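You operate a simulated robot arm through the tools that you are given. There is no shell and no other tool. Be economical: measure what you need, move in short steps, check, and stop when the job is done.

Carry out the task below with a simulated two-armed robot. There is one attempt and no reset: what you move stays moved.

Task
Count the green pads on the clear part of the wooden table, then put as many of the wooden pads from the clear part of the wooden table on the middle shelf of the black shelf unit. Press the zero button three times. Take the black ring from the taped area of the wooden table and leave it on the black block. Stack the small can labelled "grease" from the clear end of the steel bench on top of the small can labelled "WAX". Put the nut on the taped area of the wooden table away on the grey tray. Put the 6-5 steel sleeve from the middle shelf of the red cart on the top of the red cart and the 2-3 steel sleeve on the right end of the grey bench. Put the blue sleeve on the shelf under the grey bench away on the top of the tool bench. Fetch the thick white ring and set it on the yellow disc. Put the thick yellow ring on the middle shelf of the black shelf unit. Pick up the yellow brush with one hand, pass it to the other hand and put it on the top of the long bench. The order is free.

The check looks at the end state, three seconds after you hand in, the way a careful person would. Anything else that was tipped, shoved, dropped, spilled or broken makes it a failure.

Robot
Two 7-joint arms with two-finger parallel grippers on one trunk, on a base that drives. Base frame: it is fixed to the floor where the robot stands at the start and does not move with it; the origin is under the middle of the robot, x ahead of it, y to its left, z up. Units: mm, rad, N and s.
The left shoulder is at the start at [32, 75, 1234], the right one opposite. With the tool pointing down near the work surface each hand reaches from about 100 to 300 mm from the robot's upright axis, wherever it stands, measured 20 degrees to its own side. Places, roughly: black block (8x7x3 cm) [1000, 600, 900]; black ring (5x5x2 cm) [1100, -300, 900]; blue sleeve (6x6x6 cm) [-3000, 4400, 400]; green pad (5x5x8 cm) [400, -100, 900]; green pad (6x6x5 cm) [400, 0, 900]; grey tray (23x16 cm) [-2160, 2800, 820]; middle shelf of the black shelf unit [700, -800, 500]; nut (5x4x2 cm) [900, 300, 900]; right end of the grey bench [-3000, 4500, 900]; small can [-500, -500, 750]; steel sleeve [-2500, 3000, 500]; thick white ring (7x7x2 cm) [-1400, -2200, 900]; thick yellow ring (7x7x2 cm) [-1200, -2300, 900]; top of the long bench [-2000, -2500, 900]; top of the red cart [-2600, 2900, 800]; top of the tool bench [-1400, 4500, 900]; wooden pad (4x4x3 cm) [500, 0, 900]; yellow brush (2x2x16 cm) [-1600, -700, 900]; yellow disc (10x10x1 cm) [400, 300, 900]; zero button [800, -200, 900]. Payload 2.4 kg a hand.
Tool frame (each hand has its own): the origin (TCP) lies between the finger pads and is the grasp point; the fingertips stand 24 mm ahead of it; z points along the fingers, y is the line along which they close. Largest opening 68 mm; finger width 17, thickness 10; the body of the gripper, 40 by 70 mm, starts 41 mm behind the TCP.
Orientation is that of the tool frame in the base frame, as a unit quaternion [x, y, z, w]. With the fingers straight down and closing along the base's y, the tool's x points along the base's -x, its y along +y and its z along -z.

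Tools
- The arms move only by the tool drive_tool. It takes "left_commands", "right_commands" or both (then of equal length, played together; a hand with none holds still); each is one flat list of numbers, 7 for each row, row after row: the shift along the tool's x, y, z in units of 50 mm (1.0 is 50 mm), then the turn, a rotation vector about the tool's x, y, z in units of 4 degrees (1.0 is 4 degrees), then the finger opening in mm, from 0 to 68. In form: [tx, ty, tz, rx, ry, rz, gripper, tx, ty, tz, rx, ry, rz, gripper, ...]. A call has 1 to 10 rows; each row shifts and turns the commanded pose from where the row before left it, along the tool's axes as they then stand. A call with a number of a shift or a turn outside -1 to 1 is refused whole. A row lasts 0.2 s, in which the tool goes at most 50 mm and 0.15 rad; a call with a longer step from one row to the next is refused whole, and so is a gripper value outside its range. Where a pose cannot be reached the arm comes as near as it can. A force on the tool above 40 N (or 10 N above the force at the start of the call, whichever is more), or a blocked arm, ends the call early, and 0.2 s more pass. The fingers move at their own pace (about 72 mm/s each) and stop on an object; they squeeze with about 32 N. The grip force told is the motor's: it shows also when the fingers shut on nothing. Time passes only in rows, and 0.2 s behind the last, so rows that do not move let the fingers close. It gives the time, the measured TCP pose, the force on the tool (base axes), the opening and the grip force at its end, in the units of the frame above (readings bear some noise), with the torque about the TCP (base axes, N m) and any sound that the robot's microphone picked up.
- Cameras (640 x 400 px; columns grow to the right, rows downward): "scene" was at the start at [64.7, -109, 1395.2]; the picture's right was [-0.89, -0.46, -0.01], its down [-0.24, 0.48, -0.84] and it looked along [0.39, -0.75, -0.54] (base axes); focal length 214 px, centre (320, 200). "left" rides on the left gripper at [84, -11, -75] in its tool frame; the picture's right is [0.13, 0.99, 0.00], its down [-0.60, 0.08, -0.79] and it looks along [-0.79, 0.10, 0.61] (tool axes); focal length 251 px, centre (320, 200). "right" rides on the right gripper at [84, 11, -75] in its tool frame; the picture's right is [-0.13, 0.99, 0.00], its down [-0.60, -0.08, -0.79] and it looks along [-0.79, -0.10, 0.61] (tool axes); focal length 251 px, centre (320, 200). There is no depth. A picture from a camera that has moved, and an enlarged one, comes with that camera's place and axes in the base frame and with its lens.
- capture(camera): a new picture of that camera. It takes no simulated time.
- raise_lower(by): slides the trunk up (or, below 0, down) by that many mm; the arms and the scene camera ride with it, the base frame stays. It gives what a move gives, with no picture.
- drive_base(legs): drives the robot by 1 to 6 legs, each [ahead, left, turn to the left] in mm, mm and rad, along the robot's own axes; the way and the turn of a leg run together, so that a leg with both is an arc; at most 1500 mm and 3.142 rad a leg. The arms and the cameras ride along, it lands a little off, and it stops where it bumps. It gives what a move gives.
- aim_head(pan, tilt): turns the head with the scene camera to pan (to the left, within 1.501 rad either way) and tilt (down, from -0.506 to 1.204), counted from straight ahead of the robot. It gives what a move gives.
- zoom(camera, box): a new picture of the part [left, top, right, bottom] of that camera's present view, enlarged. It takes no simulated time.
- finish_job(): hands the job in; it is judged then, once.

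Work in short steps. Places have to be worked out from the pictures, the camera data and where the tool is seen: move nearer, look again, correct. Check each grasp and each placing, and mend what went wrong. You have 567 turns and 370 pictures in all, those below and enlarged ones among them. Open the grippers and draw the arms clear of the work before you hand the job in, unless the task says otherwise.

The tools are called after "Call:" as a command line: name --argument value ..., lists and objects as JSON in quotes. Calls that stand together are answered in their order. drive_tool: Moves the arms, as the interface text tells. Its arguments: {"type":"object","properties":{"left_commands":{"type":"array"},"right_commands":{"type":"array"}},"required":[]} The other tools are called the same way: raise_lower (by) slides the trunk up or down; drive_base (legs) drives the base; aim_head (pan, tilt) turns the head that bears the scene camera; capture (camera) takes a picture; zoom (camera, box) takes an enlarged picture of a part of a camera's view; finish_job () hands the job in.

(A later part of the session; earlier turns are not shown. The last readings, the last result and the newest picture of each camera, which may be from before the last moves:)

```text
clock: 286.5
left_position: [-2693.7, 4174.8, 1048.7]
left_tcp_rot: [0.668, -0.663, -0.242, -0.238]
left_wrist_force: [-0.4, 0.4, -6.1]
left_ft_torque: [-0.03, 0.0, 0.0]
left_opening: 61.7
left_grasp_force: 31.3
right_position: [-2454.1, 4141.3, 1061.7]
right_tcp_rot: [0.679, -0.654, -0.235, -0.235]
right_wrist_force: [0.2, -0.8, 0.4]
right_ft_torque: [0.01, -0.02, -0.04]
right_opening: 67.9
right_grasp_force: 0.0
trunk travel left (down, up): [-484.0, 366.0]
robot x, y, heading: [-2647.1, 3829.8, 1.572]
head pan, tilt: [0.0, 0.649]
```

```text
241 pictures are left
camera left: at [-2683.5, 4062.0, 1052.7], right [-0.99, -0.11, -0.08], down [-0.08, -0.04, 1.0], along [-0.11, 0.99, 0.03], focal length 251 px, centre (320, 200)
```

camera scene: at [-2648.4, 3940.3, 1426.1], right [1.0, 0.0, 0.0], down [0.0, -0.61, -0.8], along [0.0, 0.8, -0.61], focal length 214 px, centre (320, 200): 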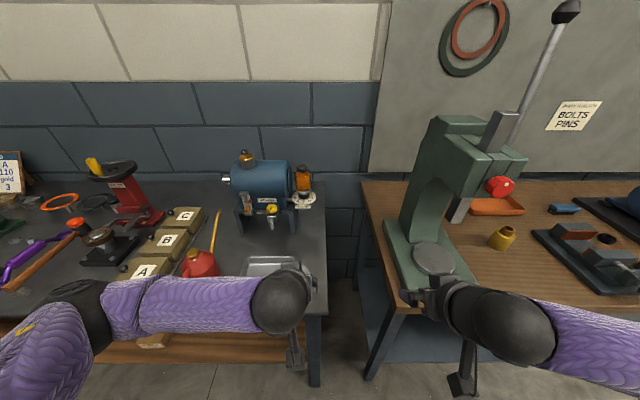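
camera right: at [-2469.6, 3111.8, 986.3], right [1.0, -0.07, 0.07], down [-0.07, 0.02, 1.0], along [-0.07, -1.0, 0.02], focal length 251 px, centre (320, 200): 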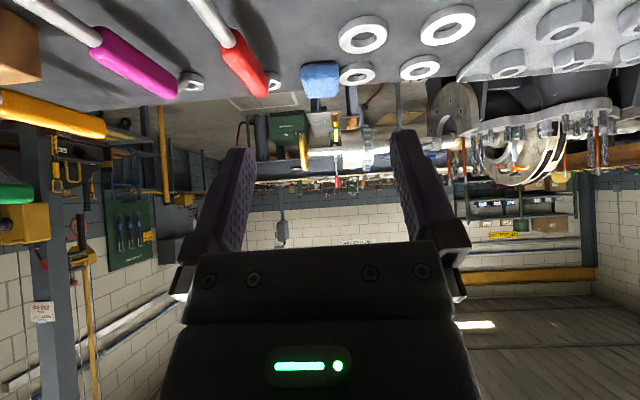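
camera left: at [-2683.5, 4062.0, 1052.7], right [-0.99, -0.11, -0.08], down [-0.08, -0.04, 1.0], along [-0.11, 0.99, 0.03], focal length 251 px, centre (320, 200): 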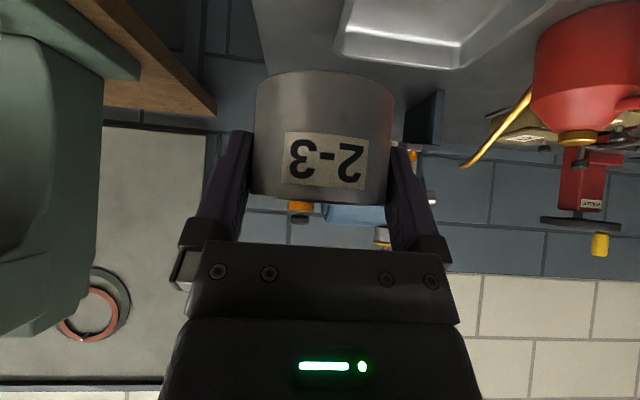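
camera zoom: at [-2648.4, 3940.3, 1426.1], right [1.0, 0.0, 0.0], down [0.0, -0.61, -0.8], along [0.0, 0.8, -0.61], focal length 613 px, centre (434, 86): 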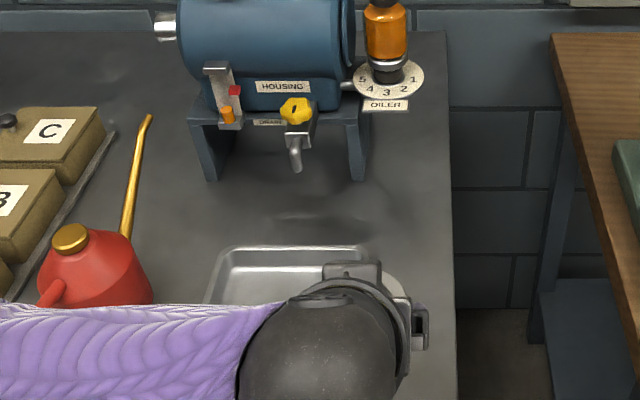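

Free strip behind the pan, right of the motor: target ≈(−2675,4420). Move base forward 55, extend the left arm.

Call:
drive_base --legs '[[50, 0, 0]]'

Call:
drive_tool --left_commands '[-0.76, -0.2, 0.6, 0, 0, 0, 40, -0.76, -0.2, 0.6, 0, 0, 0, 40, -0.76, 0, 0.62, 0, 0, 0, 40, -0.6, 0, 0.48, 0, 0, 0, 40, 0, 0, 0, 0, 0, 0, 40]'

Call:
zoom --camera "scene" --box '[160, 140, 400, 340]'

Call:
capture --camera "left"

```text
clock: 287.4
left_position: [-2695.1, 4224.4, 1049.0]
left_tcp_rot: [0.667, -0.663, -0.241, -0.239]
left_wrist_force: [0.8, 1.0, -6.0]
left_ft_torque: [-0.01, 0.02, -0.02]
left_opening: 61.9
left_grasp_force: 32.4
right_position: [-2454.0, 4191.6, 1062.3]
right_tcp_rot: [0.679, -0.655, -0.234, -0.235]
right_wrist_force: [0.3, 0.7, -0.4]
right_ft_torque: [-0.01, -0.01, 0.01]
right_opening: 68.0
right_grasp_force: 0.2
trunk travel left (down, up): [-484.0, 366.0]
robot x, y, heading: [-2646.5, 3877.6, 1.57]
head pan, tilt: [0.0, 0.649]
```

```text
clock: 288.6
left_position: [-2675.2, 4412.1, 1052.8]
left_tcp_rot: [0.667, -0.663, -0.242, -0.239]
left_wrist_force: [-0.9, -0.7, -6.0]
left_ft_torque: [-0.02, -0.01, 0.0]
left_opening: 61.5
left_grasp_force: 32.4
right_position: [-2454.2, 4191.7, 1061.3]
right_tcp_rot: [0.679, -0.655, -0.236, -0.234]
right_wrist_force: [-0.2, 0.2, -0.8]
right_ft_torque: [-0.02, -0.03, 0.02]
right_opening: 67.8
right_grasp_force: 0.0
trunk travel left (down, up): [-484.0, 366.0]
robot x, y, heading: [-2642.4, 3883.3, 1.569]
head pan, tilt: [0.0, 0.649]
```

```text
2.00 times, centred on (280, 240) of scene
camera zoom: at [-2648.6, 3989.8, 1426.1], right [1.0, 0.0, 0.0], down [0.0, -0.61, -0.8], along [0.0, 0.8, -0.61], focal length 429 px, centre (400, 120)
```

zoom: 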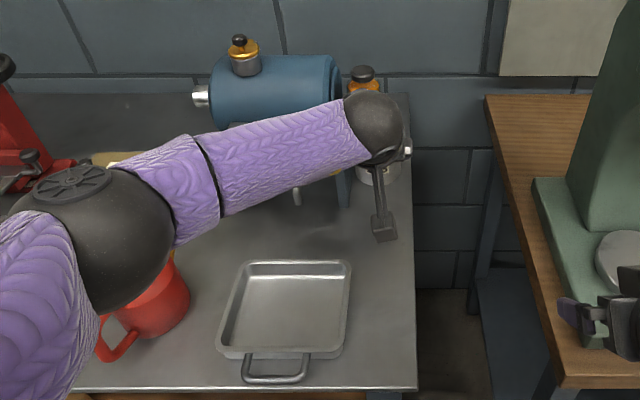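

```text
239 pictures are left
camera left: at [-2664.9, 4298.5, 1057.5], right [-0.99, -0.1, -0.08], down [-0.08, -0.04, 1.0], along [-0.11, 0.99, 0.03], focal length 251 px, centre (320, 200)
```

left: 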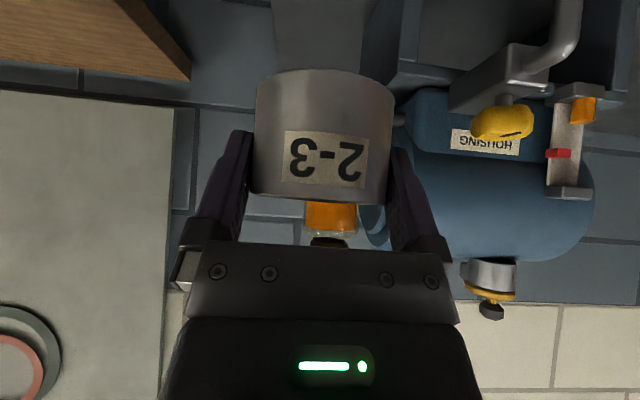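

Lower with the arm first (keeps the elbow above the oil can).

Call:
drive_tool --left_commands '[0.62, 0, 0.77, 0, 0, 0, 40, 0.5, 0, 0.62, 0, 0, 0, 40, 0, 0, 0, 0, 0, 0, 40]'

Call:
capture --camera "scene"

Call:
capture --camera "left"

```text
clock: 289.4
left_position: [-2675.8, 4410.4, 964.2]
left_tcp_rot: [0.667, -0.663, -0.242, -0.238]
left_wrist_force: [-0.6, -0.9, -5.5]
left_ft_torque: [-0.02, 0.03, 0.02]
left_opening: 61.8
left_grasp_force: 32.0
right_position: [-2453.9, 4191.4, 1060.7]
right_tcp_rot: [0.68, -0.655, -0.235, -0.234]
right_wrist_force: [0.7, 0.3, -0.2]
right_ft_torque: [0.02, 0.01, 0.03]
right_opening: 67.9
right_grasp_force: 0.0
trunk travel left (down, up): [-484.0, 366.0]
robot x, y, heading: [-2645.8, 3879.6, 1.572]
head pan, tilt: [0.0, 0.649]
```

```text
238 pictures are left
camera scene: at [-2648.5, 3989.8, 1426.2], right [1.0, 0.0, 0.0], down [0.0, -0.61, -0.8], along [0.0, 0.8, -0.61], focal length 214 px, centre (320, 200)
```

scene: 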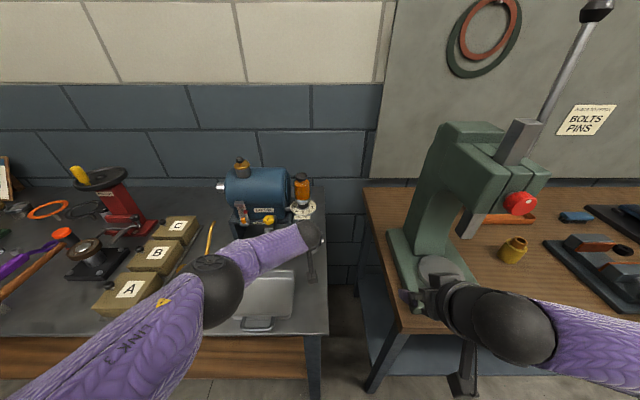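

```text
237 pictures are left
camera left: at [-2666.5, 4299.4, 968.2], right [-0.99, -0.11, -0.08], down [-0.08, -0.04, 1.0], along [-0.11, 0.99, 0.03], focal length 251 px, centre (320, 200)
```

left: 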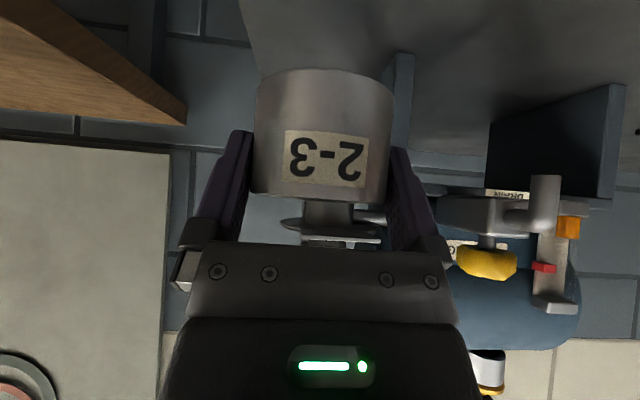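

Bench edge is at x≈−2640; shift the sleeve 13 mm left, then lower.

Call:
drive_tool --left_commands '[0.05, 0.25, -0.04, 0, 0, 0, 40, 0.12, 0, 0.15, 0, 0, 0, 40, 0.06, 0, 0.08, 0, 0, 0, 40, 0, 0, 0, 0, 0, 0, 40]'

Call:
capture --camera "left"

```text
clock: 290.4
left_position: [-2689.8, 4407.0, 950.4]
left_tcp_rot: [0.667, -0.664, -0.241, -0.239]
left_wrist_force: [-0.4, 0.0, -5.2]
left_ft_torque: [-0.04, -0.05, 0.04]
left_opening: 61.9
left_grasp_force: 32.2
right_position: [-2454.0, 4191.1, 1062.9]
right_tcp_rot: [0.68, -0.654, -0.236, -0.235]
right_wrist_force: [0.6, 0.0, 0.2]
right_ft_torque: [0.04, -0.01, 0.01]
right_opening: 68.1
right_grasp_force: 0.0
trunk travel left (down, up): [-484.0, 366.0]
robot x, y, heading: [-2649.9, 3880.4, 1.574]
head pan, tilt: [0.0, 0.649]
```

```text
236 pictures are left
camera left: at [-2678.5, 4294.9, 953.2], right [-0.99, -0.11, -0.08], down [-0.08, -0.04, 1.0], along [-0.11, 0.99, 0.03], focal length 251 px, centre (320, 200)
```

left: 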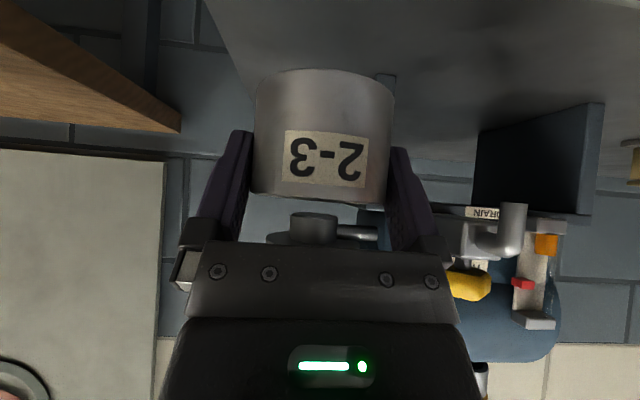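

Call:
drive_tool --left_commands '[0.06, 0, 0.08, 0, 0, 0, 40, 0.05, 0, 0.06, 0, 0, 0, 40, 0, 0, 0, 0, 0, 0, 40]'

```text
clock: 291.2
left_position: [-2690.1, 4407.7, 940.6]
left_tcp_rot: [0.667, -0.663, -0.241, -0.239]
left_wrist_force: [-0.3, 0.3, -5.2]
left_ft_torque: [0.01, 0.01, 0.0]
left_opening: 61.9
left_grasp_force: 32.2
right_position: [-2454.5, 4190.7, 1061.8]
right_tcp_rot: [0.679, -0.655, -0.235, -0.235]
right_wrist_force: [0.2, -0.6, -0.3]
right_ft_torque: [0.0, -0.02, 0.0]
right_opening: 68.1
right_grasp_force: 0.1
trunk travel left (down, up): [-484.0, 366.0]
robot x, y, heading: [-2644.4, 3880.5, 1.567]
head pan, tilt: [0.0, 0.649]
```

Call:
drive_tool --left_commands '[0.05, 0, 0.06, 0, 0, 0, 40, 0.05, 0, 0.06, 0, 0, 0, 40, 0, 0, 0, 0, 0, 0, 40]'

Call:
capture --camera "left"

```text
clock: 292.1
left_position: [-2688.7, 4407.2, 932.3]
left_tcp_rot: [0.668, -0.663, -0.242, -0.238]
left_wrist_force: [0.2, 0.8, -5.8]
left_ft_torque: [-0.07, 0.0, 0.0]
left_opening: 61.9
left_grasp_force: 31.5
right_position: [-2452.7, 4190.2, 1061.4]
right_tcp_rot: [0.679, -0.655, -0.235, -0.234]
right_wrist_force: [0.3, 0.6, -0.7]
right_ft_torque: [-0.04, -0.03, -0.01]
right_opening: 68.0
right_grasp_force: 0.0
trunk travel left (down, up): [-484.0, 366.0]
robot x, y, heading: [-2648.3, 3879.5, 1.569]
head pan, tilt: [0.0, 0.649]
```

```text
235 pictures are left
camera left: at [-2677.5, 4294.5, 936.2], right [-0.99, -0.11, -0.08], down [-0.08, -0.04, 1.0], along [-0.11, 0.99, 0.03], focal length 251 px, centre (320, 200)
```

left: 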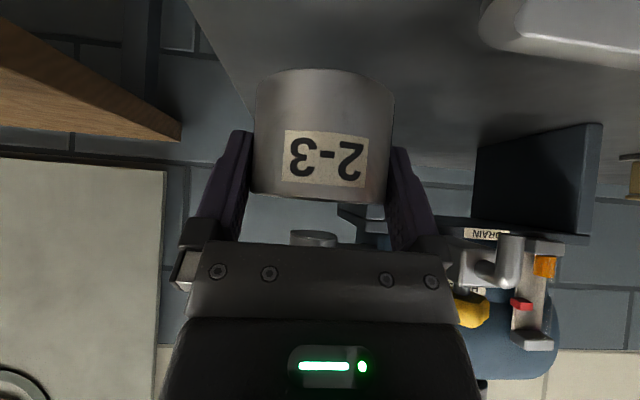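

Call:
drive_tool --left_commands '[0.05, 0, 0.06, 0, 0, 0, 40, 0.05, 0, 0.06, 0, 0, 0, 40, 0.05, 0, 0.06, 0, 0, 0, 40, 0, 0, 0, 0, 0, 0, 40]'

```text
clock: 293.1
left_position: [-2689.6, 4405.6, 922.9]
left_tcp_rot: [0.667, -0.663, -0.242, -0.238]
left_wrist_force: [0.8, 0.0, -5.3]
left_ft_torque: [-0.01, -0.01, 0.03]
left_opening: 62.0
left_grasp_force: 31.7
left hand out of reach, approached as far as the arm can: row 3
right_position: [-2454.2, 4190.8, 1062.0]
right_tcp_rot: [0.679, -0.654, -0.236, -0.234]
right_wrist_force: [-0.6, 0.1, 0.4]
right_ft_torque: [-0.02, 0.03, -0.01]
right_opening: 68.0
right_grasp_force: 0.1
trunk travel left (down, up): [-484.0, 366.0]
robot x, y, heading: [-2640.8, 3881.6, 1.569]
head pan, tilt: [0.0, 0.649]
```

Bench surface is lower than assumed (~840). Lower trunk 35 mm and continue.

Call:
raise_lower --by -35

Call:
capture --camera "left"

Call:
capture --camera "scene"

```text
clock: 293.8
left_position: [-2689.2, 4403.4, 890.8]
left_tcp_rot: [0.667, -0.663, -0.243, -0.24]
left_wrist_force: [0.3, 1.8, 25.2]
left_ft_torque: [0.75, -0.42, -0.14]
left_opening: 61.7
left_grasp_force: 32.6
right_position: [-2453.5, 4187.4, 1027.2]
right_tcp_rot: [0.679, -0.654, -0.236, -0.236]
right_wrist_force: [-0.4, 0.6, 0.5]
right_ft_torque: [0.01, 0.02, -0.01]
right_opening: 68.1
right_grasp_force: 0.0
trunk travel left (down, up): [-449.0, 401.0]
robot x, y, heading: [-2644.9, 3880.7, 1.569]
head pan, tilt: [0.0, 0.649]
```

```text
234 pictures are left
camera left: at [-2678.8, 4291.0, 894.1], right [-0.99, -0.11, -0.08], down [-0.08, -0.05, 1.0], along [-0.11, 0.99, 0.04], focal length 251 px, centre (320, 200)
```

left: 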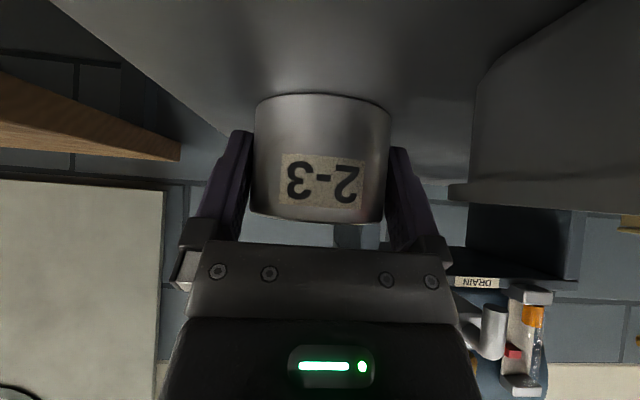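

```text
233 pictures are left
camera scene: at [-2648.3, 3990.7, 1391.4], right [1.0, 0.0, 0.0], down [0.0, -0.6, -0.8], along [0.0, 0.8, -0.6], focal length 214 px, centre (320, 200)
```

scene: 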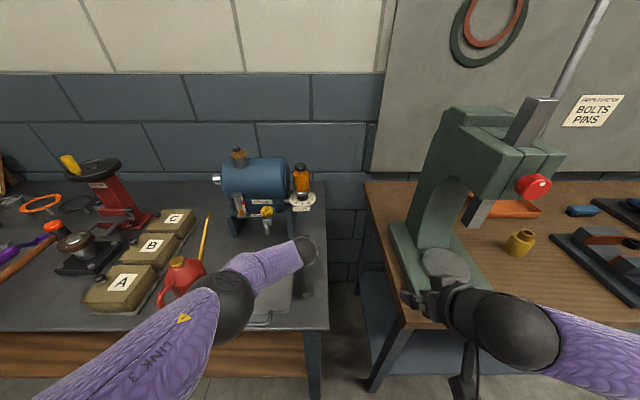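

Contact (25 N). Ease up 4 mm, open, and rise vertically.

Call:
raise_lower --by 4

Call:
drive_tool --left_commands '[0, 0, 0, 0, 0, 0, 66, 0, 0, 0, 0, 0, 0, 67, 0, 0, 0, 0, 0, 0, 67]'

Call:
capture --camera "left"

```text
clock: 294.4
left_position: [-2689.1, 4402.0, 891.6]
left_tcp_rot: [0.668, -0.664, -0.24, -0.237]
left_wrist_force: [0.9, -1.2, -2.4]
left_ft_torque: [0.03, -0.02, 0.0]
left_opening: 61.6
left_grasp_force: 31.9
right_position: [-2454.1, 4191.0, 1030.8]
right_tcp_rot: [0.679, -0.655, -0.235, -0.235]
right_wrist_force: [0.1, -0.2, 0.8]
right_ft_torque: [-0.02, 0.0, 0.03]
right_opening: 67.9
right_grasp_force: 0.0
trunk travel left (down, up): [-453.0, 397.0]
robot x, y, heading: [-2644.1, 3881.1, 1.572]
head pan, tilt: [0.0, 0.649]
```

```text
clock: 295.2
left_position: [-2690.4, 4404.1, 893.2]
left_tcp_rot: [0.667, -0.663, -0.243, -0.238]
left_wrist_force: [-0.8, 0.2, -0.7]
left_ft_torque: [0.0, -0.03, 0.01]
left_opening: 66.9
left_grasp_force: 0.1
right_position: [-2453.3, 4189.6, 1030.3]
right_tcp_rot: [0.679, -0.654, -0.235, -0.235]
right_wrist_force: [-0.7, 0.2, -0.2]
right_ft_torque: [-0.01, -0.01, 0.01]
right_opening: 68.2
right_grasp_force: 0.0
trunk travel left (down, up): [-453.0, 397.0]
robot x, y, heading: [-2643.6, 3880.5, 1.574]
head pan, tilt: [0.0, 0.649]
```

```text
232 pictures are left
camera left: at [-2678.8, 4291.5, 896.5], right [-0.99, -0.11, -0.08], down [-0.08, -0.04, 1.0], along [-0.11, 0.99, 0.03], focal length 251 px, centre (320, 200)
```

left: 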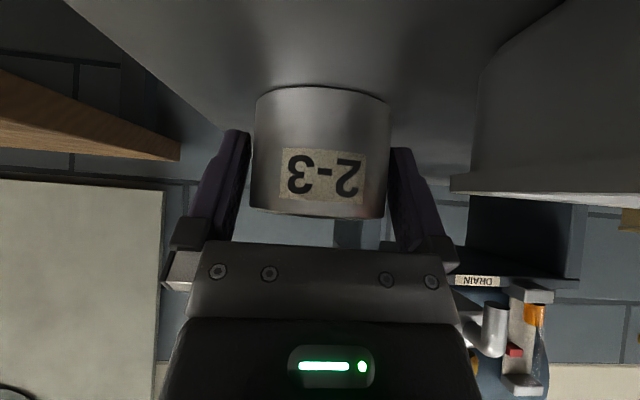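

Released and standing. Rise vertically and retract, then check.

Call:
drive_tool --left_commands '[-0.3, 0, -0.38, 0, 0, 0, 67, -0.6, 0, -0.76, 0, 0, 0, 67, -0.6, 0, -0.76, 0, 0, 0, 67, 0, 0, 0, 0, 0, 0, 67]'

Call:
zoom --camera "scene" --box '[200, 160, 360, 320]'

```text
clock: 296.2
left_position: [-2690.3, 4401.1, 1015.0]
left_tcp_rot: [0.667, -0.663, -0.242, -0.239]
left_wrist_force: [0.6, 0.5, 0.1]
left_ft_torque: [-0.01, -0.03, -0.01]
left_opening: 67.4
left_grasp_force: 0.0
right_position: [-2453.7, 4189.8, 1031.3]
right_tcp_rot: [0.679, -0.655, -0.235, -0.235]
right_wrist_force: [-0.3, -0.3, -0.6]
right_ft_torque: [-0.02, 0.02, 0.03]
right_opening: 67.8
right_grasp_force: 0.0
trunk travel left (down, up): [-453.0, 397.0]
robot x, y, heading: [-2642.9, 3876.6, 1.568]
head pan, tilt: [0.0, 0.649]
```

```text
2.50 times, centred on (280, 240) of scene
camera zoom: at [-2648.4, 3992.5, 1395.0], right [1.0, 0.0, 0.0], down [0.0, -0.6, -0.8], along [0.0, 0.8, -0.6], focal length 536 px, centre (420, 100)
```

zoom: 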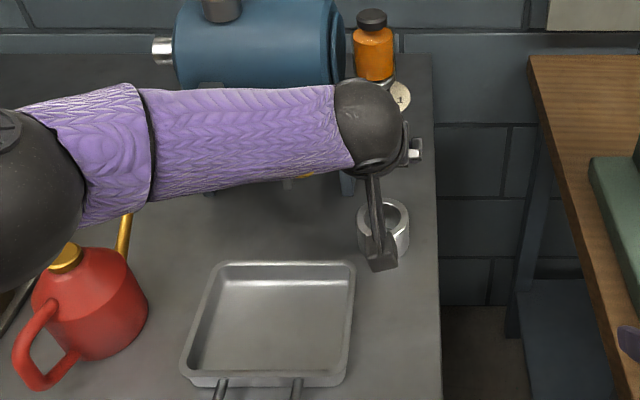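

Sleeve 2-3 stands on the bench's right end. Raise trunk to clear the oil can, then back off.

Call:
raise_lower --by 140

Call:
drive_base --legs '[[-380, 0, 0]]'

Call:
drive_tool --left_commands '[0.76, 0.3, -0.5, 0, 0, 0, 67, 0.76, 0.3, -0.5, 0, 0, 0, 67]'

Call:
aim_head --pan 0.25 --tilt 0.7

Call:
capture --camera "scene"

```text
clock: 297.8
left_position: [-2689.2, 4400.7, 1152.3]
left_tcp_rot: [0.667, -0.662, -0.242, -0.239]
left_wrist_force: [0.2, -0.8, 0.4]
left_ft_torque: [0.02, -0.01, -0.01]
left_opening: 67.0
left_grasp_force: 0.1
right_position: [-2454.2, 4190.4, 1170.4]
right_tcp_rot: [0.679, -0.654, -0.235, -0.235]
right_wrist_force: [0.0, 1.1, 0.3]
right_ft_torque: [0.0, -0.01, -0.02]
right_opening: 68.2
right_grasp_force: 0.1
trunk travel left (down, up): [-593.0, 257.0]
robot x, y, heading: [-2648.1, 3881.6, 1.573]
head pan, tilt: [0.0, 0.649]
```

```text
clock: 300.2
left_position: [-2689.2, 4019.0, 1154.6]
left_tcp_rot: [0.667, -0.663, -0.243, -0.238]
left_wrist_force: [-0.9, -0.1, 0.5]
left_ft_torque: [0.01, -0.02, 0.01]
left_opening: 66.8
left_grasp_force: 0.1
right_position: [-2453.7, 3807.7, 1171.2]
right_tcp_rot: [0.679, -0.655, -0.235, -0.235]
right_wrist_force: [0.1, -0.7, 1.1]
right_ft_torque: [0.01, -0.02, 0.04]
right_opening: 68.1
right_grasp_force: 0.1
trunk travel left (down, up): [-593.0, 257.0]
robot x, y, heading: [-2644.4, 3495.9, 1.571]
head pan, tilt: [0.0, 0.649]
```

```text
clock: 300.9
left_position: [-2721.8, 3927.9, 1143.1]
left_tcp_rot: [0.667, -0.662, -0.243, -0.239]
left_wrist_force: [-0.2, 0.1, -0.6]
left_ft_torque: [-0.01, 0.01, -0.01]
left_opening: 67.0
left_grasp_force: 0.1
right_position: [-2453.9, 3808.5, 1171.2]
right_tcp_rot: [0.679, -0.655, -0.235, -0.234]
right_wrist_force: [-0.8, -0.3, -0.5]
right_ft_torque: [-0.02, -0.05, -0.01]
right_opening: 68.1
right_grasp_force: 0.1
trunk travel left (down, up): [-593.0, 257.0]
robot x, y, heading: [-2647.9, 3497.4, 1.57]
head pan, tilt: [0.0, 0.649]
```

```text
clock: 301.6
left_position: [-2720.4, 3928.9, 1142.0]
left_tcp_rot: [0.667, -0.663, -0.242, -0.238]
left_wrist_force: [0.5, 0.5, -0.6]
left_ft_torque: [0.01, 0.02, 0.0]
left_opening: 67.1
left_grasp_force: 0.0
right_position: [-2453.6, 3806.1, 1170.6]
right_tcp_rot: [0.679, -0.654, -0.236, -0.235]
right_wrist_force: [0.1, 0.0, 0.7]
right_ft_torque: [0.0, -0.03, 0.0]
right_opening: 68.2
right_grasp_force: 0.1
trunk travel left (down, up): [-593.0, 257.0]
robot x, y, heading: [-2645.6, 3502.6, 1.572]
head pan, tilt: [0.25, 0.7]
```

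```text
230 pictures are left
camera scene: at [-2669.5, 3595.1, 1531.2], right [0.97, 0.25, 0.0], down [0.16, -0.62, -0.76], along [-0.19, 0.74, -0.64], focal length 214 px, centre (320, 200)
```

scene: 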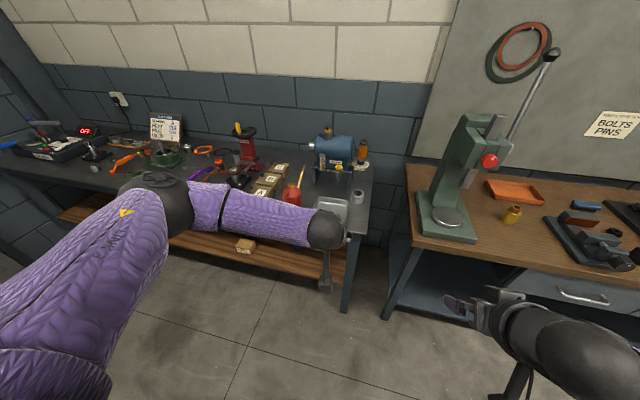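

Now the blue sleeve. Lower the trunk fully and look under the grey bench.

Call:
raise_lower --by -400

Call:
raise_lower --by -185

Call:
aim_head --pan 0.3 --tilt 0.45

Call:
capture --camera "scene"

```text
clock: 305.4
left_position: [-2719.0, 3927.8, 743.4]
left_tcp_rot: [0.668, -0.663, -0.242, -0.238]
left_wrist_force: [0.2, -0.6, 0.4]
left_ft_torque: [0.01, 0.03, -0.01]
left_opening: 67.0
left_grasp_force: 0.0
right_position: [-2453.6, 3811.7, 732.2]
right_tcp_rot: [0.694, -0.669, -0.19, -0.187]
right_wrist_force: [-0.8, -0.5, -0.3]
right_ft_torque: [0.02, -0.02, 0.02]
right_opening: 67.8
right_grasp_force: 0.2
trunk travel left (down, up): [-193.0, 657.0]
robot x, y, heading: [-2649.5, 3501.2, 1.568]
head pan, tilt: [0.25, 0.7]
```

```text
clock: 307.5
left_position: [-2718.2, 3927.7, 559.2]
left_tcp_rot: [0.667, -0.663, -0.242, -0.238]
left_wrist_force: [0.3, 0.0, -0.4]
left_ft_torque: [-0.04, -0.02, 0.02]
left_opening: 66.7
left_grasp_force: 0.2
right_position: [-2453.9, 3805.7, 501.3]
right_tcp_rot: [0.709, -0.684, -0.125, -0.12]
right_wrist_force: [0.1, 0.2, -0.4]
right_ft_torque: [-0.04, 0.02, 0.05]
right_opening: 67.9
right_grasp_force: 0.0
trunk travel left (down, up): [-8.0, 842.0]
robot x, y, heading: [-2646.3, 3500.6, 1.569]
head pan, tilt: [0.25, 0.7]
```

```text
clock: 308.3
left_position: [-2718.1, 3928.5, 559.2]
left_tcp_rot: [0.667, -0.663, -0.242, -0.238]
left_wrist_force: [0.3, 0.5, 0.3]
left_ft_torque: [-0.02, 0.04, -0.01]
left_opening: 66.9
left_grasp_force: 0.1
right_position: [-2454.0, 3805.2, 500.5]
right_tcp_rot: [0.709, -0.684, -0.125, -0.119]
right_wrist_force: [0.3, -0.3, -0.3]
right_ft_torque: [0.02, -0.04, 0.0]
right_opening: 68.0
right_grasp_force: 0.0
trunk travel left (down, up): [-8.0, 842.0]
robot x, y, heading: [-2645.8, 3498.5, 1.57]
head pan, tilt: [0.3, 0.45]
```

```text
229 pictures are left
camera scene: at [-2675.7, 3722.3, 957.9], right [0.96, 0.29, 0.0], down [0.13, -0.42, -0.9], along [-0.27, 0.86, -0.44], focal length 214 px, centre (320, 200)
```

scene: 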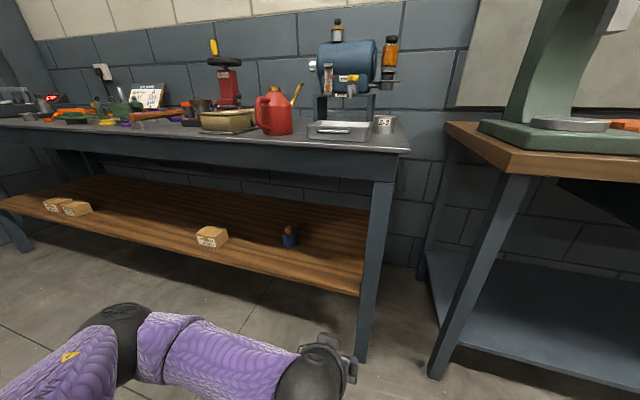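

Blue sleeve ≈(−3025,4396), z≈390–450. Strafe left 260 and forward 280.

Call:
drive_base --legs '[[0, 290, 0], [280, 0, 0]]'

Call:
capture --camera "left"

Call:
capture --camera "scene"

```text
clock: 311.8
left_position: [-3004.7, 4207.6, 558.1]
left_tcp_rot: [-0.663, 0.667, 0.24, 0.239]
left_wrist_force: [0.3, -0.1, -0.1]
left_ft_torque: [-0.03, 0.01, -0.01]
left_opening: 67.0
left_grasp_force: 0.0
right_position: [-2738.9, 4083.1, 501.6]
right_tcp_rot: [0.705, -0.688, -0.124, -0.121]
right_wrist_force: [-0.1, 0.3, 0.0]
right_ft_torque: [-0.01, -0.04, 0.02]
right_opening: 67.8
right_grasp_force: 0.1
trunk travel left (down, up): [-8.0, 842.0]
robot x, y, heading: [-2936.0, 3778.0, 1.558]
head pan, tilt: [0.3, 0.45]
```

```text
228 pictures are left
camera left: at [-2994.5, 4095.7, 562.5], right [-0.99, -0.1, -0.08], down [-0.08, -0.04, 1.0], along [-0.1, 0.99, 0.03], focal length 251 px, centre (320, 200)
```

left: 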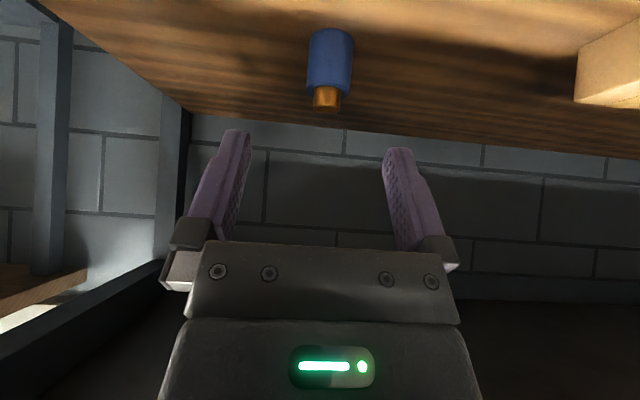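

```text
227 pictures are left
camera scene: at [-2963.2, 4001.9, 958.0], right [0.96, 0.29, 0.0], down [0.12, -0.42, -0.9], along [-0.26, 0.86, -0.44], focal length 214 px, centre (320, 200)
```

scene: 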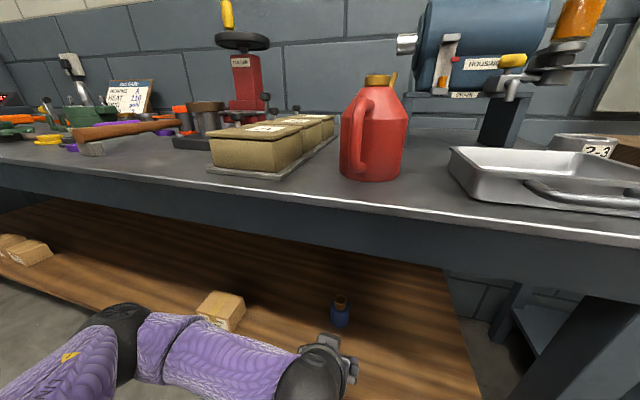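

Advance base 40, extend the arm over the blue sleeve at z≈540, check.

Call:
drive_base --legs '[[40, 0, 0]]'

Call:
drive_tool --left_commands '[-0.64, 0.15, 0.53, 0, 0, 0, 68, -0.64, 0.15, 0.53, 0, 0, 0, 68, -0.3, 0, 0.25, 0, 0, 0, 68, 0.4, 0, 0.48, 0, 0, 0, 68, 0, 0, 0, 0, 0, 0, 68]'

Call:
capture --camera "left"

```text
clock: 312.7
left_position: [-3004.8, 4249.4, 558.3]
left_tcp_rot: [-0.664, 0.666, 0.241, 0.24]
left_wrist_force: [-0.2, 0.0, 0.0]
left_ft_torque: [0.04, 0.01, 0.02]
left_opening: 66.9
left_grasp_force: 0.0
right_position: [-2740.3, 4122.8, 500.6]
right_tcp_rot: [0.704, -0.688, -0.124, -0.121]
right_wrist_force: [0.3, 0.1, -1.1]
right_ft_torque: [-0.01, -0.05, -0.01]
right_opening: 67.8
right_grasp_force: 0.1
trunk travel left (down, up): [-8.0, 842.0]
robot x, y, heading: [-2936.2, 3819.9, 1.562]
head pan, tilt: [0.3, 0.45]
```

```text
clock: 313.9
left_position: [-3018.5, 4351.5, 528.5]
left_tcp_rot: [-0.664, 0.666, 0.241, 0.239]
left_wrist_force: [0.1, 0.5, 0.1]
left_ft_torque: [-0.01, 0.01, -0.02]
left_opening: 67.9
left_grasp_force: 0.0
right_position: [-2740.3, 4122.2, 502.0]
right_tcp_rot: [0.705, -0.688, -0.125, -0.121]
right_wrist_force: [0.1, 0.1, -0.2]
right_ft_torque: [-0.02, 0.02, -0.01]
right_opening: 68.0
right_grasp_force: 0.0
trunk travel left (down, up): [-8.0, 842.0]
robot x, y, heading: [-2936.6, 3823.3, 1.558]
head pan, tilt: [0.3, 0.45]
```

```text
226 pictures are left
camera left: at [-3008.7, 4238.6, 531.7], right [-0.99, -0.1, -0.08], down [-0.08, -0.04, 1.0], along [-0.1, 0.99, 0.03], focal length 251 px, centre (320, 200)
```

left: 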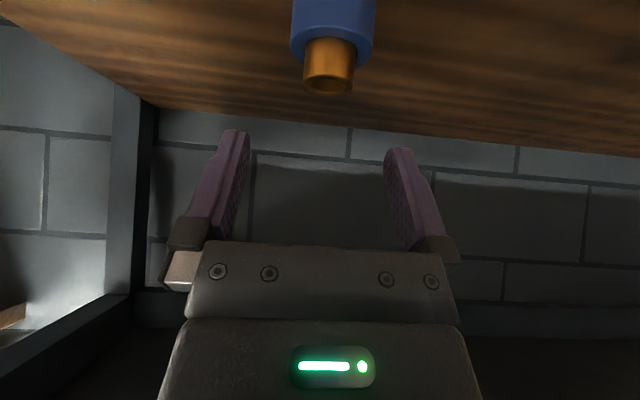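

Blue body ≈43 mm wide, top z≈452, with a brass core to z≈471. Move TCP to ≈(−3021,4384,475) first.

Call:
drive_tool --left_commands '[-0.49, 0.05, 0.41, 0, 0, 0, 68, 0.35, 0, 0.42, 0, 0, 0, 68, 0.33, 0, 0.4, 0, 0, 0, 68, 0, 0, 0, 0, 0, 0, 68]'

Call:
capture --camera "left"

```text
clock: 314.9
left_position: [-3020.8, 4381.8, 472.7]
left_tcp_rot: [-0.664, 0.667, 0.24, 0.239]
left_wrist_force: [-0.4, -0.2, 0.8]
left_ft_torque: [0.03, 0.03, 0.03]
left_opening: 67.9
left_grasp_force: 0.1
right_position: [-2739.7, 4122.4, 499.9]
right_tcp_rot: [0.705, -0.688, -0.125, -0.12]
right_wrist_force: [-0.9, -0.2, 0.7]
right_ft_torque: [-0.03, 0.03, 0.06]
right_opening: 67.8
right_grasp_force: 0.0
trunk travel left (down, up): [-8.0, 842.0]
robot x, y, heading: [-2934.1, 3819.2, 1.561]
head pan, tilt: [0.3, 0.45]
```

```text
225 pictures are left
camera left: at [-3010.1, 4269.7, 477.2], right [-0.99, -0.1, -0.08], down [-0.08, -0.04, 1.0], along [-0.1, 0.99, 0.03], focal length 251 px, centre (320, 200)
```

left: 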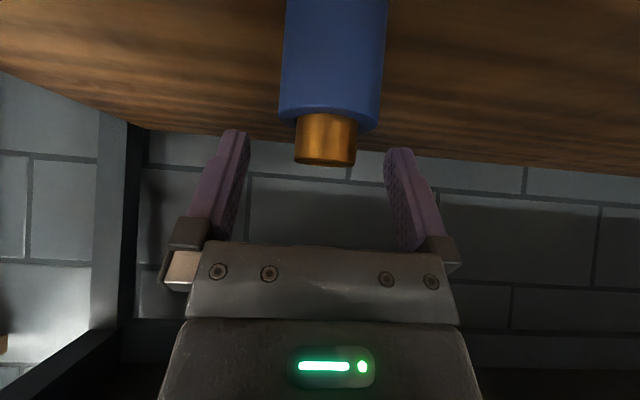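

Call:
drive_tool --left_commands '[0.17, 0.02, 0.2, 0, 0, 0, 68, 0.17, 0, 0.2, 0, 0, 0, 68, 0, 0, 0, 0, 0, 0, 68]'

Call:
capture --camera "left"

```text
clock: 315.7
left_position: [-3021.8, 4382.3, 448.2]
left_tcp_rot: [-0.664, 0.666, 0.241, 0.239]
left_wrist_force: [-0.5, 0.3, 0.6]
left_ft_torque: [0.02, 0.04, -0.02]
left_opening: 67.9
left_grasp_force: 0.1
right_position: [-2738.8, 4122.3, 500.0]
right_tcp_rot: [0.705, -0.688, -0.125, -0.122]
right_wrist_force: [-0.5, 0.1, -0.3]
right_ft_torque: [-0.01, 0.0, 0.0]
right_opening: 67.9
right_grasp_force: 0.1
trunk travel left (down, up): [-8.0, 842.0]
robot x, y, heading: [-2934.9, 3816.5, 1.562]
head pan, tilt: [0.3, 0.45]
```

```text
224 pictures are left
camera left: at [-3012.0, 4269.7, 451.6], right [-0.99, -0.1, -0.08], down [-0.08, -0.04, 1.0], along [-0.1, 0.99, 0.03], focal length 251 px, centre (320, 200)
```

left: 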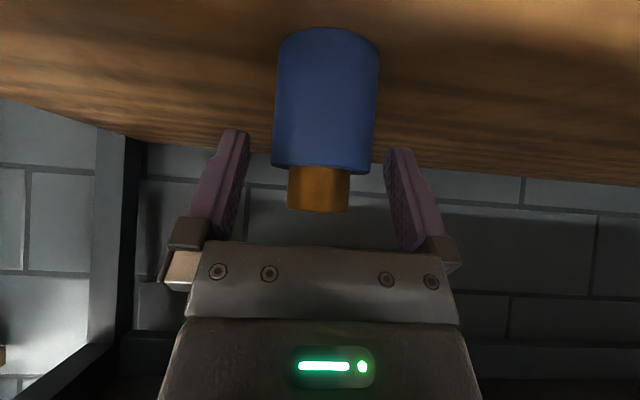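

Call:
drive_tool --left_commands '[0.08, 0, 0.09, 0, 0, 0, 68, 0, 0, 0, 0, 0, 0, 68, 0, 0, 0, 0, 0, 0, 25, 0, 0, 0, 0, 0, 0, 25, 0, 0, 0, 0, 0, 0, 25, -0.25, 0, -0.3, 0, 0, 0, 25, -0.5, 0, -0.6, 0, 0, 0, 25, 0, 0, 0, 0, 0, 0, 25]'

Call:
capture --camera "left"

```text
clock: 317.5
left_position: [-3021.3, 4382.6, 500.1]
left_tcp_rot: [-0.664, 0.667, 0.24, 0.239]
left_wrist_force: [-0.2, 0.1, -7.7]
left_ft_torque: [-0.2, 0.02, -0.05]
left_opening: 52.4
left_grasp_force: 32.0
right_position: [-2739.4, 4123.2, 501.0]
right_tcp_rot: [0.704, -0.688, -0.126, -0.121]
right_wrist_force: [0.3, 0.5, 0.8]
right_ft_torque: [0.0, 0.01, 0.01]
right_opening: 68.0
right_grasp_force: 0.1
trunk travel left (down, up): [-8.0, 842.0]
robot x, y, heading: [-2937.8, 3816.4, 1.562]
head pan, tilt: [0.3, 0.45]
```

```text
223 pictures are left
camera left: at [-3011.2, 4269.3, 503.6], right [-0.99, -0.1, -0.08], down [-0.08, -0.04, 1.0], along [-0.1, 0.99, 0.03], focal length 251 px, centre (320, 200)
```

left: 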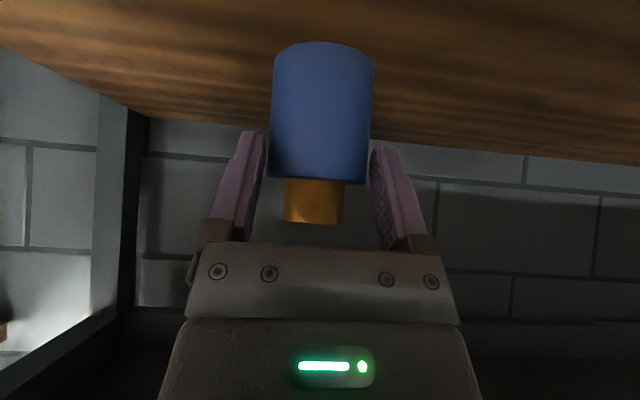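

Blue sleeve held. Back out, raise, and go to the tool bench.

Call:
drive_base --legs '[[-350, 0, 0]]'

Call:
raise_lower --by 400

Call:
raise_lower --by 150

Call:
drive_base --legs '[[0, -1300, 0.01]]'

Call:
aim_head --pan 0 --tilt 0.6

Call:
capture --camera "scene"

```text
clock: 319.8
left_position: [-3024.1, 4035.9, 499.5]
left_tcp_rot: [-0.665, 0.665, 0.241, 0.239]
left_wrist_force: [0.5, 0.0, -7.7]
left_ft_torque: [-0.24, 0.02, 0.02]
left_opening: 52.6
left_grasp_force: 32.1
right_position: [-2745.1, 3777.0, 500.1]
right_tcp_rot: [0.705, -0.687, -0.125, -0.12]
right_wrist_force: [0.0, 0.4, 0.6]
right_ft_torque: [-0.01, -0.01, 0.02]
right_opening: 68.2
right_grasp_force: 0.1
trunk travel left (down, up): [-8.0, 842.0]
robot x, y, heading: [-2938.2, 3471.8, 1.568]
head pan, tilt: [0.3, 0.45]
```

```text
clock: 323.6
left_position: [-3026.0, 4035.2, 899.0]
left_tcp_rot: [-0.664, 0.667, 0.24, 0.239]
left_wrist_force: [0.0, 0.1, -7.9]
left_ft_torque: [-0.23, 0.0, 0.02]
left_opening: 52.7
left_grasp_force: 31.4
right_position: [-2743.3, 3777.7, 899.4]
right_tcp_rot: [0.706, -0.687, -0.124, -0.12]
right_wrist_force: [0.1, -1.0, 0.1]
right_ft_torque: [0.03, 0.03, 0.0]
right_opening: 67.9
right_grasp_force: 0.1
trunk travel left (down, up): [-408.0, 442.0]
robot x, y, heading: [-2937.2, 3471.3, 1.563]
head pan, tilt: [0.3, 0.45]
```

```text
clock: 325.3
left_position: [-3025.4, 4036.8, 1064.2]
left_tcp_rot: [-0.661, 0.663, 0.25, 0.248]
left_wrist_force: [0.2, 0.0, -8.0]
left_ft_torque: [-0.18, 0.0, 0.0]
left_opening: 52.8
left_grasp_force: 32.0
right_position: [-2744.0, 3776.0, 1050.9]
right_tcp_rot: [0.706, -0.687, -0.125, -0.121]
right_wrist_force: [0.6, -1.6, 0.5]
right_ft_torque: [0.02, 0.0, 0.01]
right_opening: 68.0
right_grasp_force: 0.2
trunk travel left (down, up): [-558.0, 292.0]
robot x, y, heading: [-2937.3, 3470.6, 1.564]
head pan, tilt: [0.3, 0.45]
```

```text
clock: 331.9
left_position: [-1710.5, 4025.9, 1064.7]
left_tcp_rot: [-0.661, 0.662, 0.25, 0.248]
left_wrist_force: [0.5, -0.4, -8.7]
left_ft_torque: [-0.19, 0.03, -0.01]
left_opening: 52.5
left_grasp_force: 31.9
right_position: [-1427.0, 3767.4, 1050.4]
right_tcp_rot: [0.706, -0.687, -0.125, -0.12]
right_wrist_force: [0.7, -0.2, -0.2]
right_ft_torque: [-0.01, -0.03, 0.02]
right_opening: 68.3
right_grasp_force: 0.2
trunk travel left (down, up): [-558.0, 292.0]
robot x, y, heading: [-1622.6, 3459.5, 1.563]
head pan, tilt: [0.3, 0.45]
```

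```text
clock: 332.8
left_position: [-1710.1, 4025.0, 1065.3]
left_tcp_rot: [-0.661, 0.663, 0.249, 0.248]
left_wrist_force: [-0.1, 0.3, -8.3]
left_ft_torque: [-0.2, -0.02, 0.0]
left_opening: 52.5
left_grasp_force: 32.0
right_position: [-1427.8, 3766.7, 1051.4]
right_tcp_rot: [0.706, -0.687, -0.125, -0.12]
right_wrist_force: [-0.3, 0.3, 0.8]
right_ft_torque: [-0.05, 0.0, -0.02]
right_opening: 68.0
right_grasp_force: 0.1
trunk travel left (down, up): [-558.0, 292.0]
robot x, y, heading: [-1623.5, 3458.0, 1.569]
head pan, tilt: [0.0, 0.6]
```

```text
222 pictures are left
camera scene: at [-1624.0, 3565.8, 1504.6], right [1.0, -0.01, 0.0], down [0.0, -0.57, -0.82], along [0.01, 0.82, -0.57], focal length 214 px, centre (320, 200)
```

scene: 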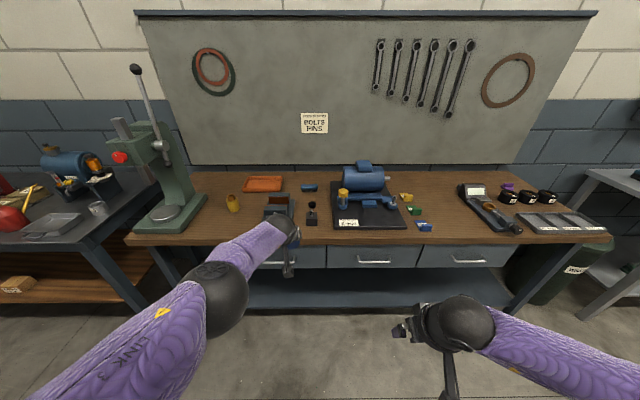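

Clear area on the tool bench between the motor mat and the torque wrench, ≈(−1040,4330). Drive there.

Call:
drive_base --legs '[[0, -665, 0], [290, 0, 0]]'

Call:
capture --camera "scene"

Call:
capture --camera "left"

```text
clock: 338.1
left_position: [-1027.3, 4307.1, 1064.3]
left_tcp_rot: [-0.661, 0.662, 0.25, 0.249]
left_wrist_force: [-0.2, 1.1, -8.4]
left_ft_torque: [-0.23, -0.02, 0.01]
left_opening: 52.6
left_grasp_force: 31.5
right_position: [-746.2, 4048.1, 1050.9]
right_tcp_rot: [0.705, -0.687, -0.125, -0.12]
right_wrist_force: [0.1, -0.6, 0.1]
right_ft_torque: [-0.04, -0.03, -0.01]
right_opening: 67.9
right_grasp_force: 0.0
trunk travel left (down, up): [-558.0, 292.0]
robot x, y, heading: [-941.7, 3739.6, 1.563]
head pan, tilt: [0.0, 0.6]
```

```text
221 pictures are left
camera scene: at [-943.1, 3847.9, 1504.5], right [1.0, -0.01, 0.0], down [-0.01, -0.57, -0.82], along [0.01, 0.82, -0.57], focal length 214 px, centre (320, 200)
```

scene: 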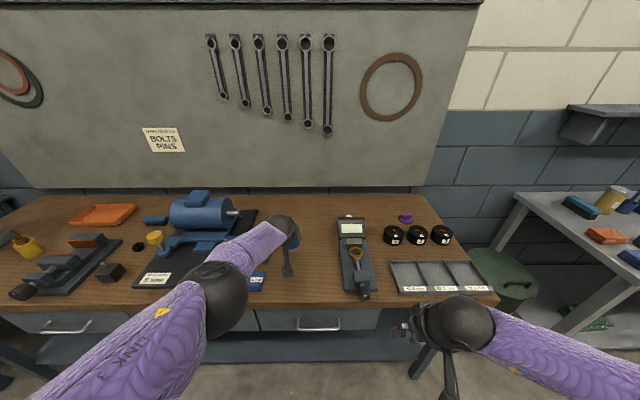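

```text
220 pictures are left
camera left: at [-1017.9, 4194.8, 1065.4], right [-0.99, -0.1, -0.08], down [-0.08, -0.07, 0.99], along [-0.1, 0.99, 0.06], focal length 251 px, centre (320, 200)
```

left: 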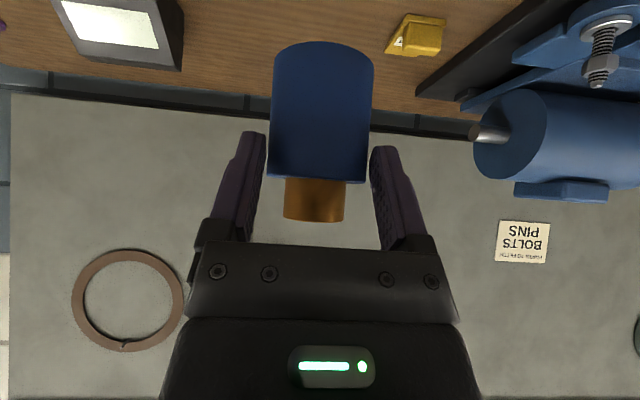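

Spot below is clear. Lower via trunk 110, check.

Call:
raise_lower --by -110

Call:
capture --camera "left"

```text
clock: 339.5
left_position: [-1028.6, 4307.9, 954.8]
left_tcp_rot: [-0.661, 0.662, 0.25, 0.248]
left_wrist_force: [-0.1, -0.3, -8.5]
left_ft_torque: [-0.22, -0.02, 0.03]
left_opening: 52.3
left_grasp_force: 32.5
right_position: [-746.6, 4046.5, 939.8]
right_tcp_rot: [0.706, -0.687, -0.124, -0.121]
right_wrist_force: [-0.2, -0.5, -0.3]
right_ft_torque: [-0.02, 0.01, -0.01]
right_opening: 68.2
right_grasp_force: 0.1
trunk travel left (down, up): [-448.0, 402.0]
robot x, y, heading: [-939.6, 3740.9, 1.561]
head pan, tilt: [0.0, 0.6]
```

```text
219 pictures are left
camera left: at [-1017.9, 4193.9, 955.9], right [-0.99, -0.1, -0.08], down [-0.08, -0.07, 0.99], along [-0.1, 0.99, 0.06], focal length 251 px, centre (320, 200)
```

left: 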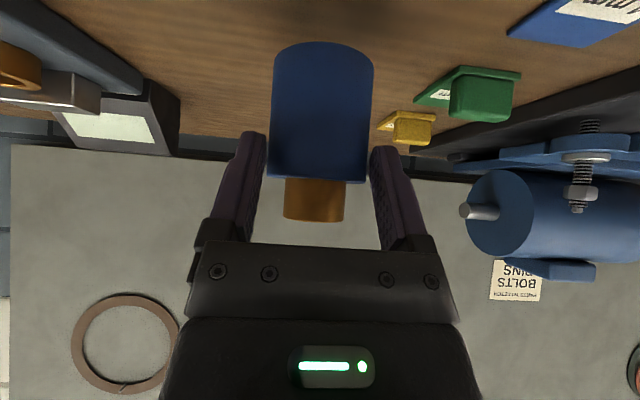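

Call:
drive_tool --left_commands '[0.13, 0, 0.15, 0, 0, 0, 25, 0.1, 0, 0.11, 0, 0, 0, 25, 0.06, 0, 0.07, 0, 0, 0, 25, 0, 0, 0, 0, 0, 0, 25]'

```text
clock: 340.5
left_position: [-1027.9, 4306.7, 932.4]
left_tcp_rot: [-0.662, 0.662, 0.249, 0.248]
left_wrist_force: [0.3, 0.6, -9.0]
left_ft_torque: [-0.26, 0.04, 0.0]
left_opening: 52.6
left_grasp_force: 32.6
right_position: [-747.2, 4048.5, 940.5]
right_tcp_rot: [0.706, -0.687, -0.124, -0.121]
right_wrist_force: [0.4, 1.3, -0.4]
right_ft_torque: [-0.02, 0.02, 0.01]
right_opening: 67.9
right_grasp_force: 0.1
trunk travel left (down, up): [-448.0, 402.0]
robot x, y, heading: [-940.0, 3741.2, 1.566]
head pan, tilt: [0.0, 0.6]
```

Call:
drive_tool --left_commands '[0.06, 0, 0.07, 0, 0, 0, 25, 0.06, 0, 0.07, 0, 0, 0, 25, 0.06, 0, 0.07, 0, 0, 0, 25, 0, 0, 0, 0, 0, 0, 25]'

Call:
capture --camera "left"

```text
clock: 341.5
left_position: [-1030.9, 4301.7, 925.9]
left_tcp_rot: [-0.661, 0.663, 0.249, 0.248]
left_wrist_force: [-0.4, 0.7, -7.2]
left_ft_torque: [-0.25, 0.0, 0.01]
left_opening: 52.5
left_grasp_force: 32.6
left hand out of reach, approached as far as the arm can: row 1, 2, 3
right_position: [-746.7, 4047.6, 940.4]
right_tcp_rot: [0.705, -0.688, -0.124, -0.121]
right_wrist_force: [0.3, 0.2, 0.9]
right_ft_torque: [0.01, 0.0, 0.0]
right_opening: 68.1
right_grasp_force: 0.0
trunk travel left (down, up): [-448.0, 402.0]
robot x, y, heading: [-942.0, 3742.0, 1.559]
head pan, tilt: [0.0, 0.6]
```

```text
218 pictures are left
camera left: at [-1020.2, 4188.5, 926.6], right [-0.99, -0.1, -0.08], down [-0.08, -0.07, 0.99], along [-0.1, 0.99, 0.06], focal length 251 px, centre (320, 200)
```

left: 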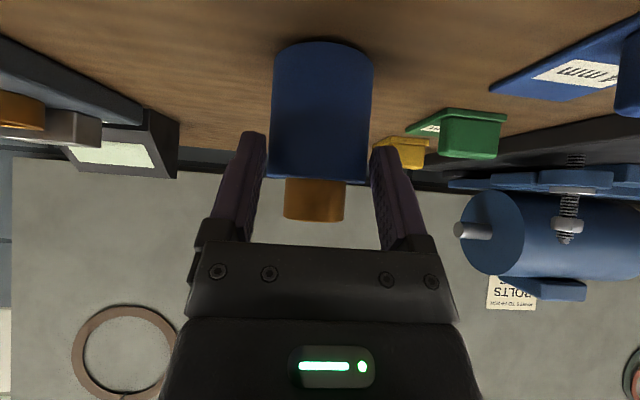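

Arm at its limit; finish lowering with the trunk in small steps.

Call:
raise_lower --by -12

Call:
capture --camera "left"

```text
clock: 342.1
left_position: [-1029.8, 4299.7, 917.8]
left_tcp_rot: [-0.66, 0.662, 0.252, 0.25]
left_wrist_force: [0.6, -2.3, 23.2]
left_ft_torque: [0.56, 0.0, -0.17]
left_opening: 51.5
left_grasp_force: 31.8
right_position: [-745.9, 4044.6, 930.5]
right_tcp_rot: [0.706, -0.687, -0.126, -0.121]
right_wrist_force: [1.1, 1.2, -0.1]
right_ft_torque: [0.01, -0.01, 0.03]
right_opening: 67.8
right_grasp_force: 0.1
trunk travel left (down, up): [-436.0, 414.0]
robot x, y, heading: [-939.7, 3739.6, 1.56]
head pan, tilt: [0.0, 0.6]
```

```text
217 pictures are left
camera left: at [-1019.8, 4187.9, 917.4], right [-0.99, -0.09, -0.08], down [-0.08, -0.07, 0.99], along [-0.1, 0.99, 0.07], focal length 251 px, centre (320, 200)
```

left: 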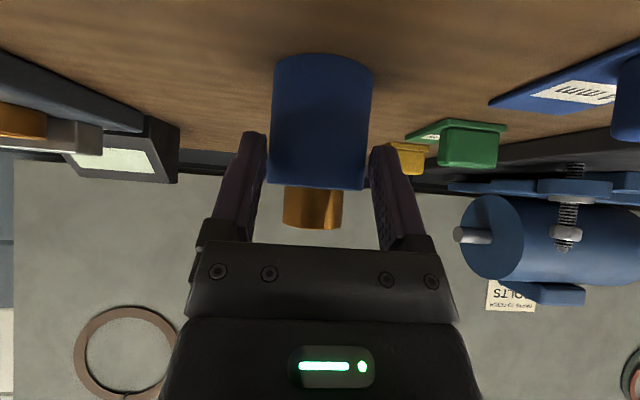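

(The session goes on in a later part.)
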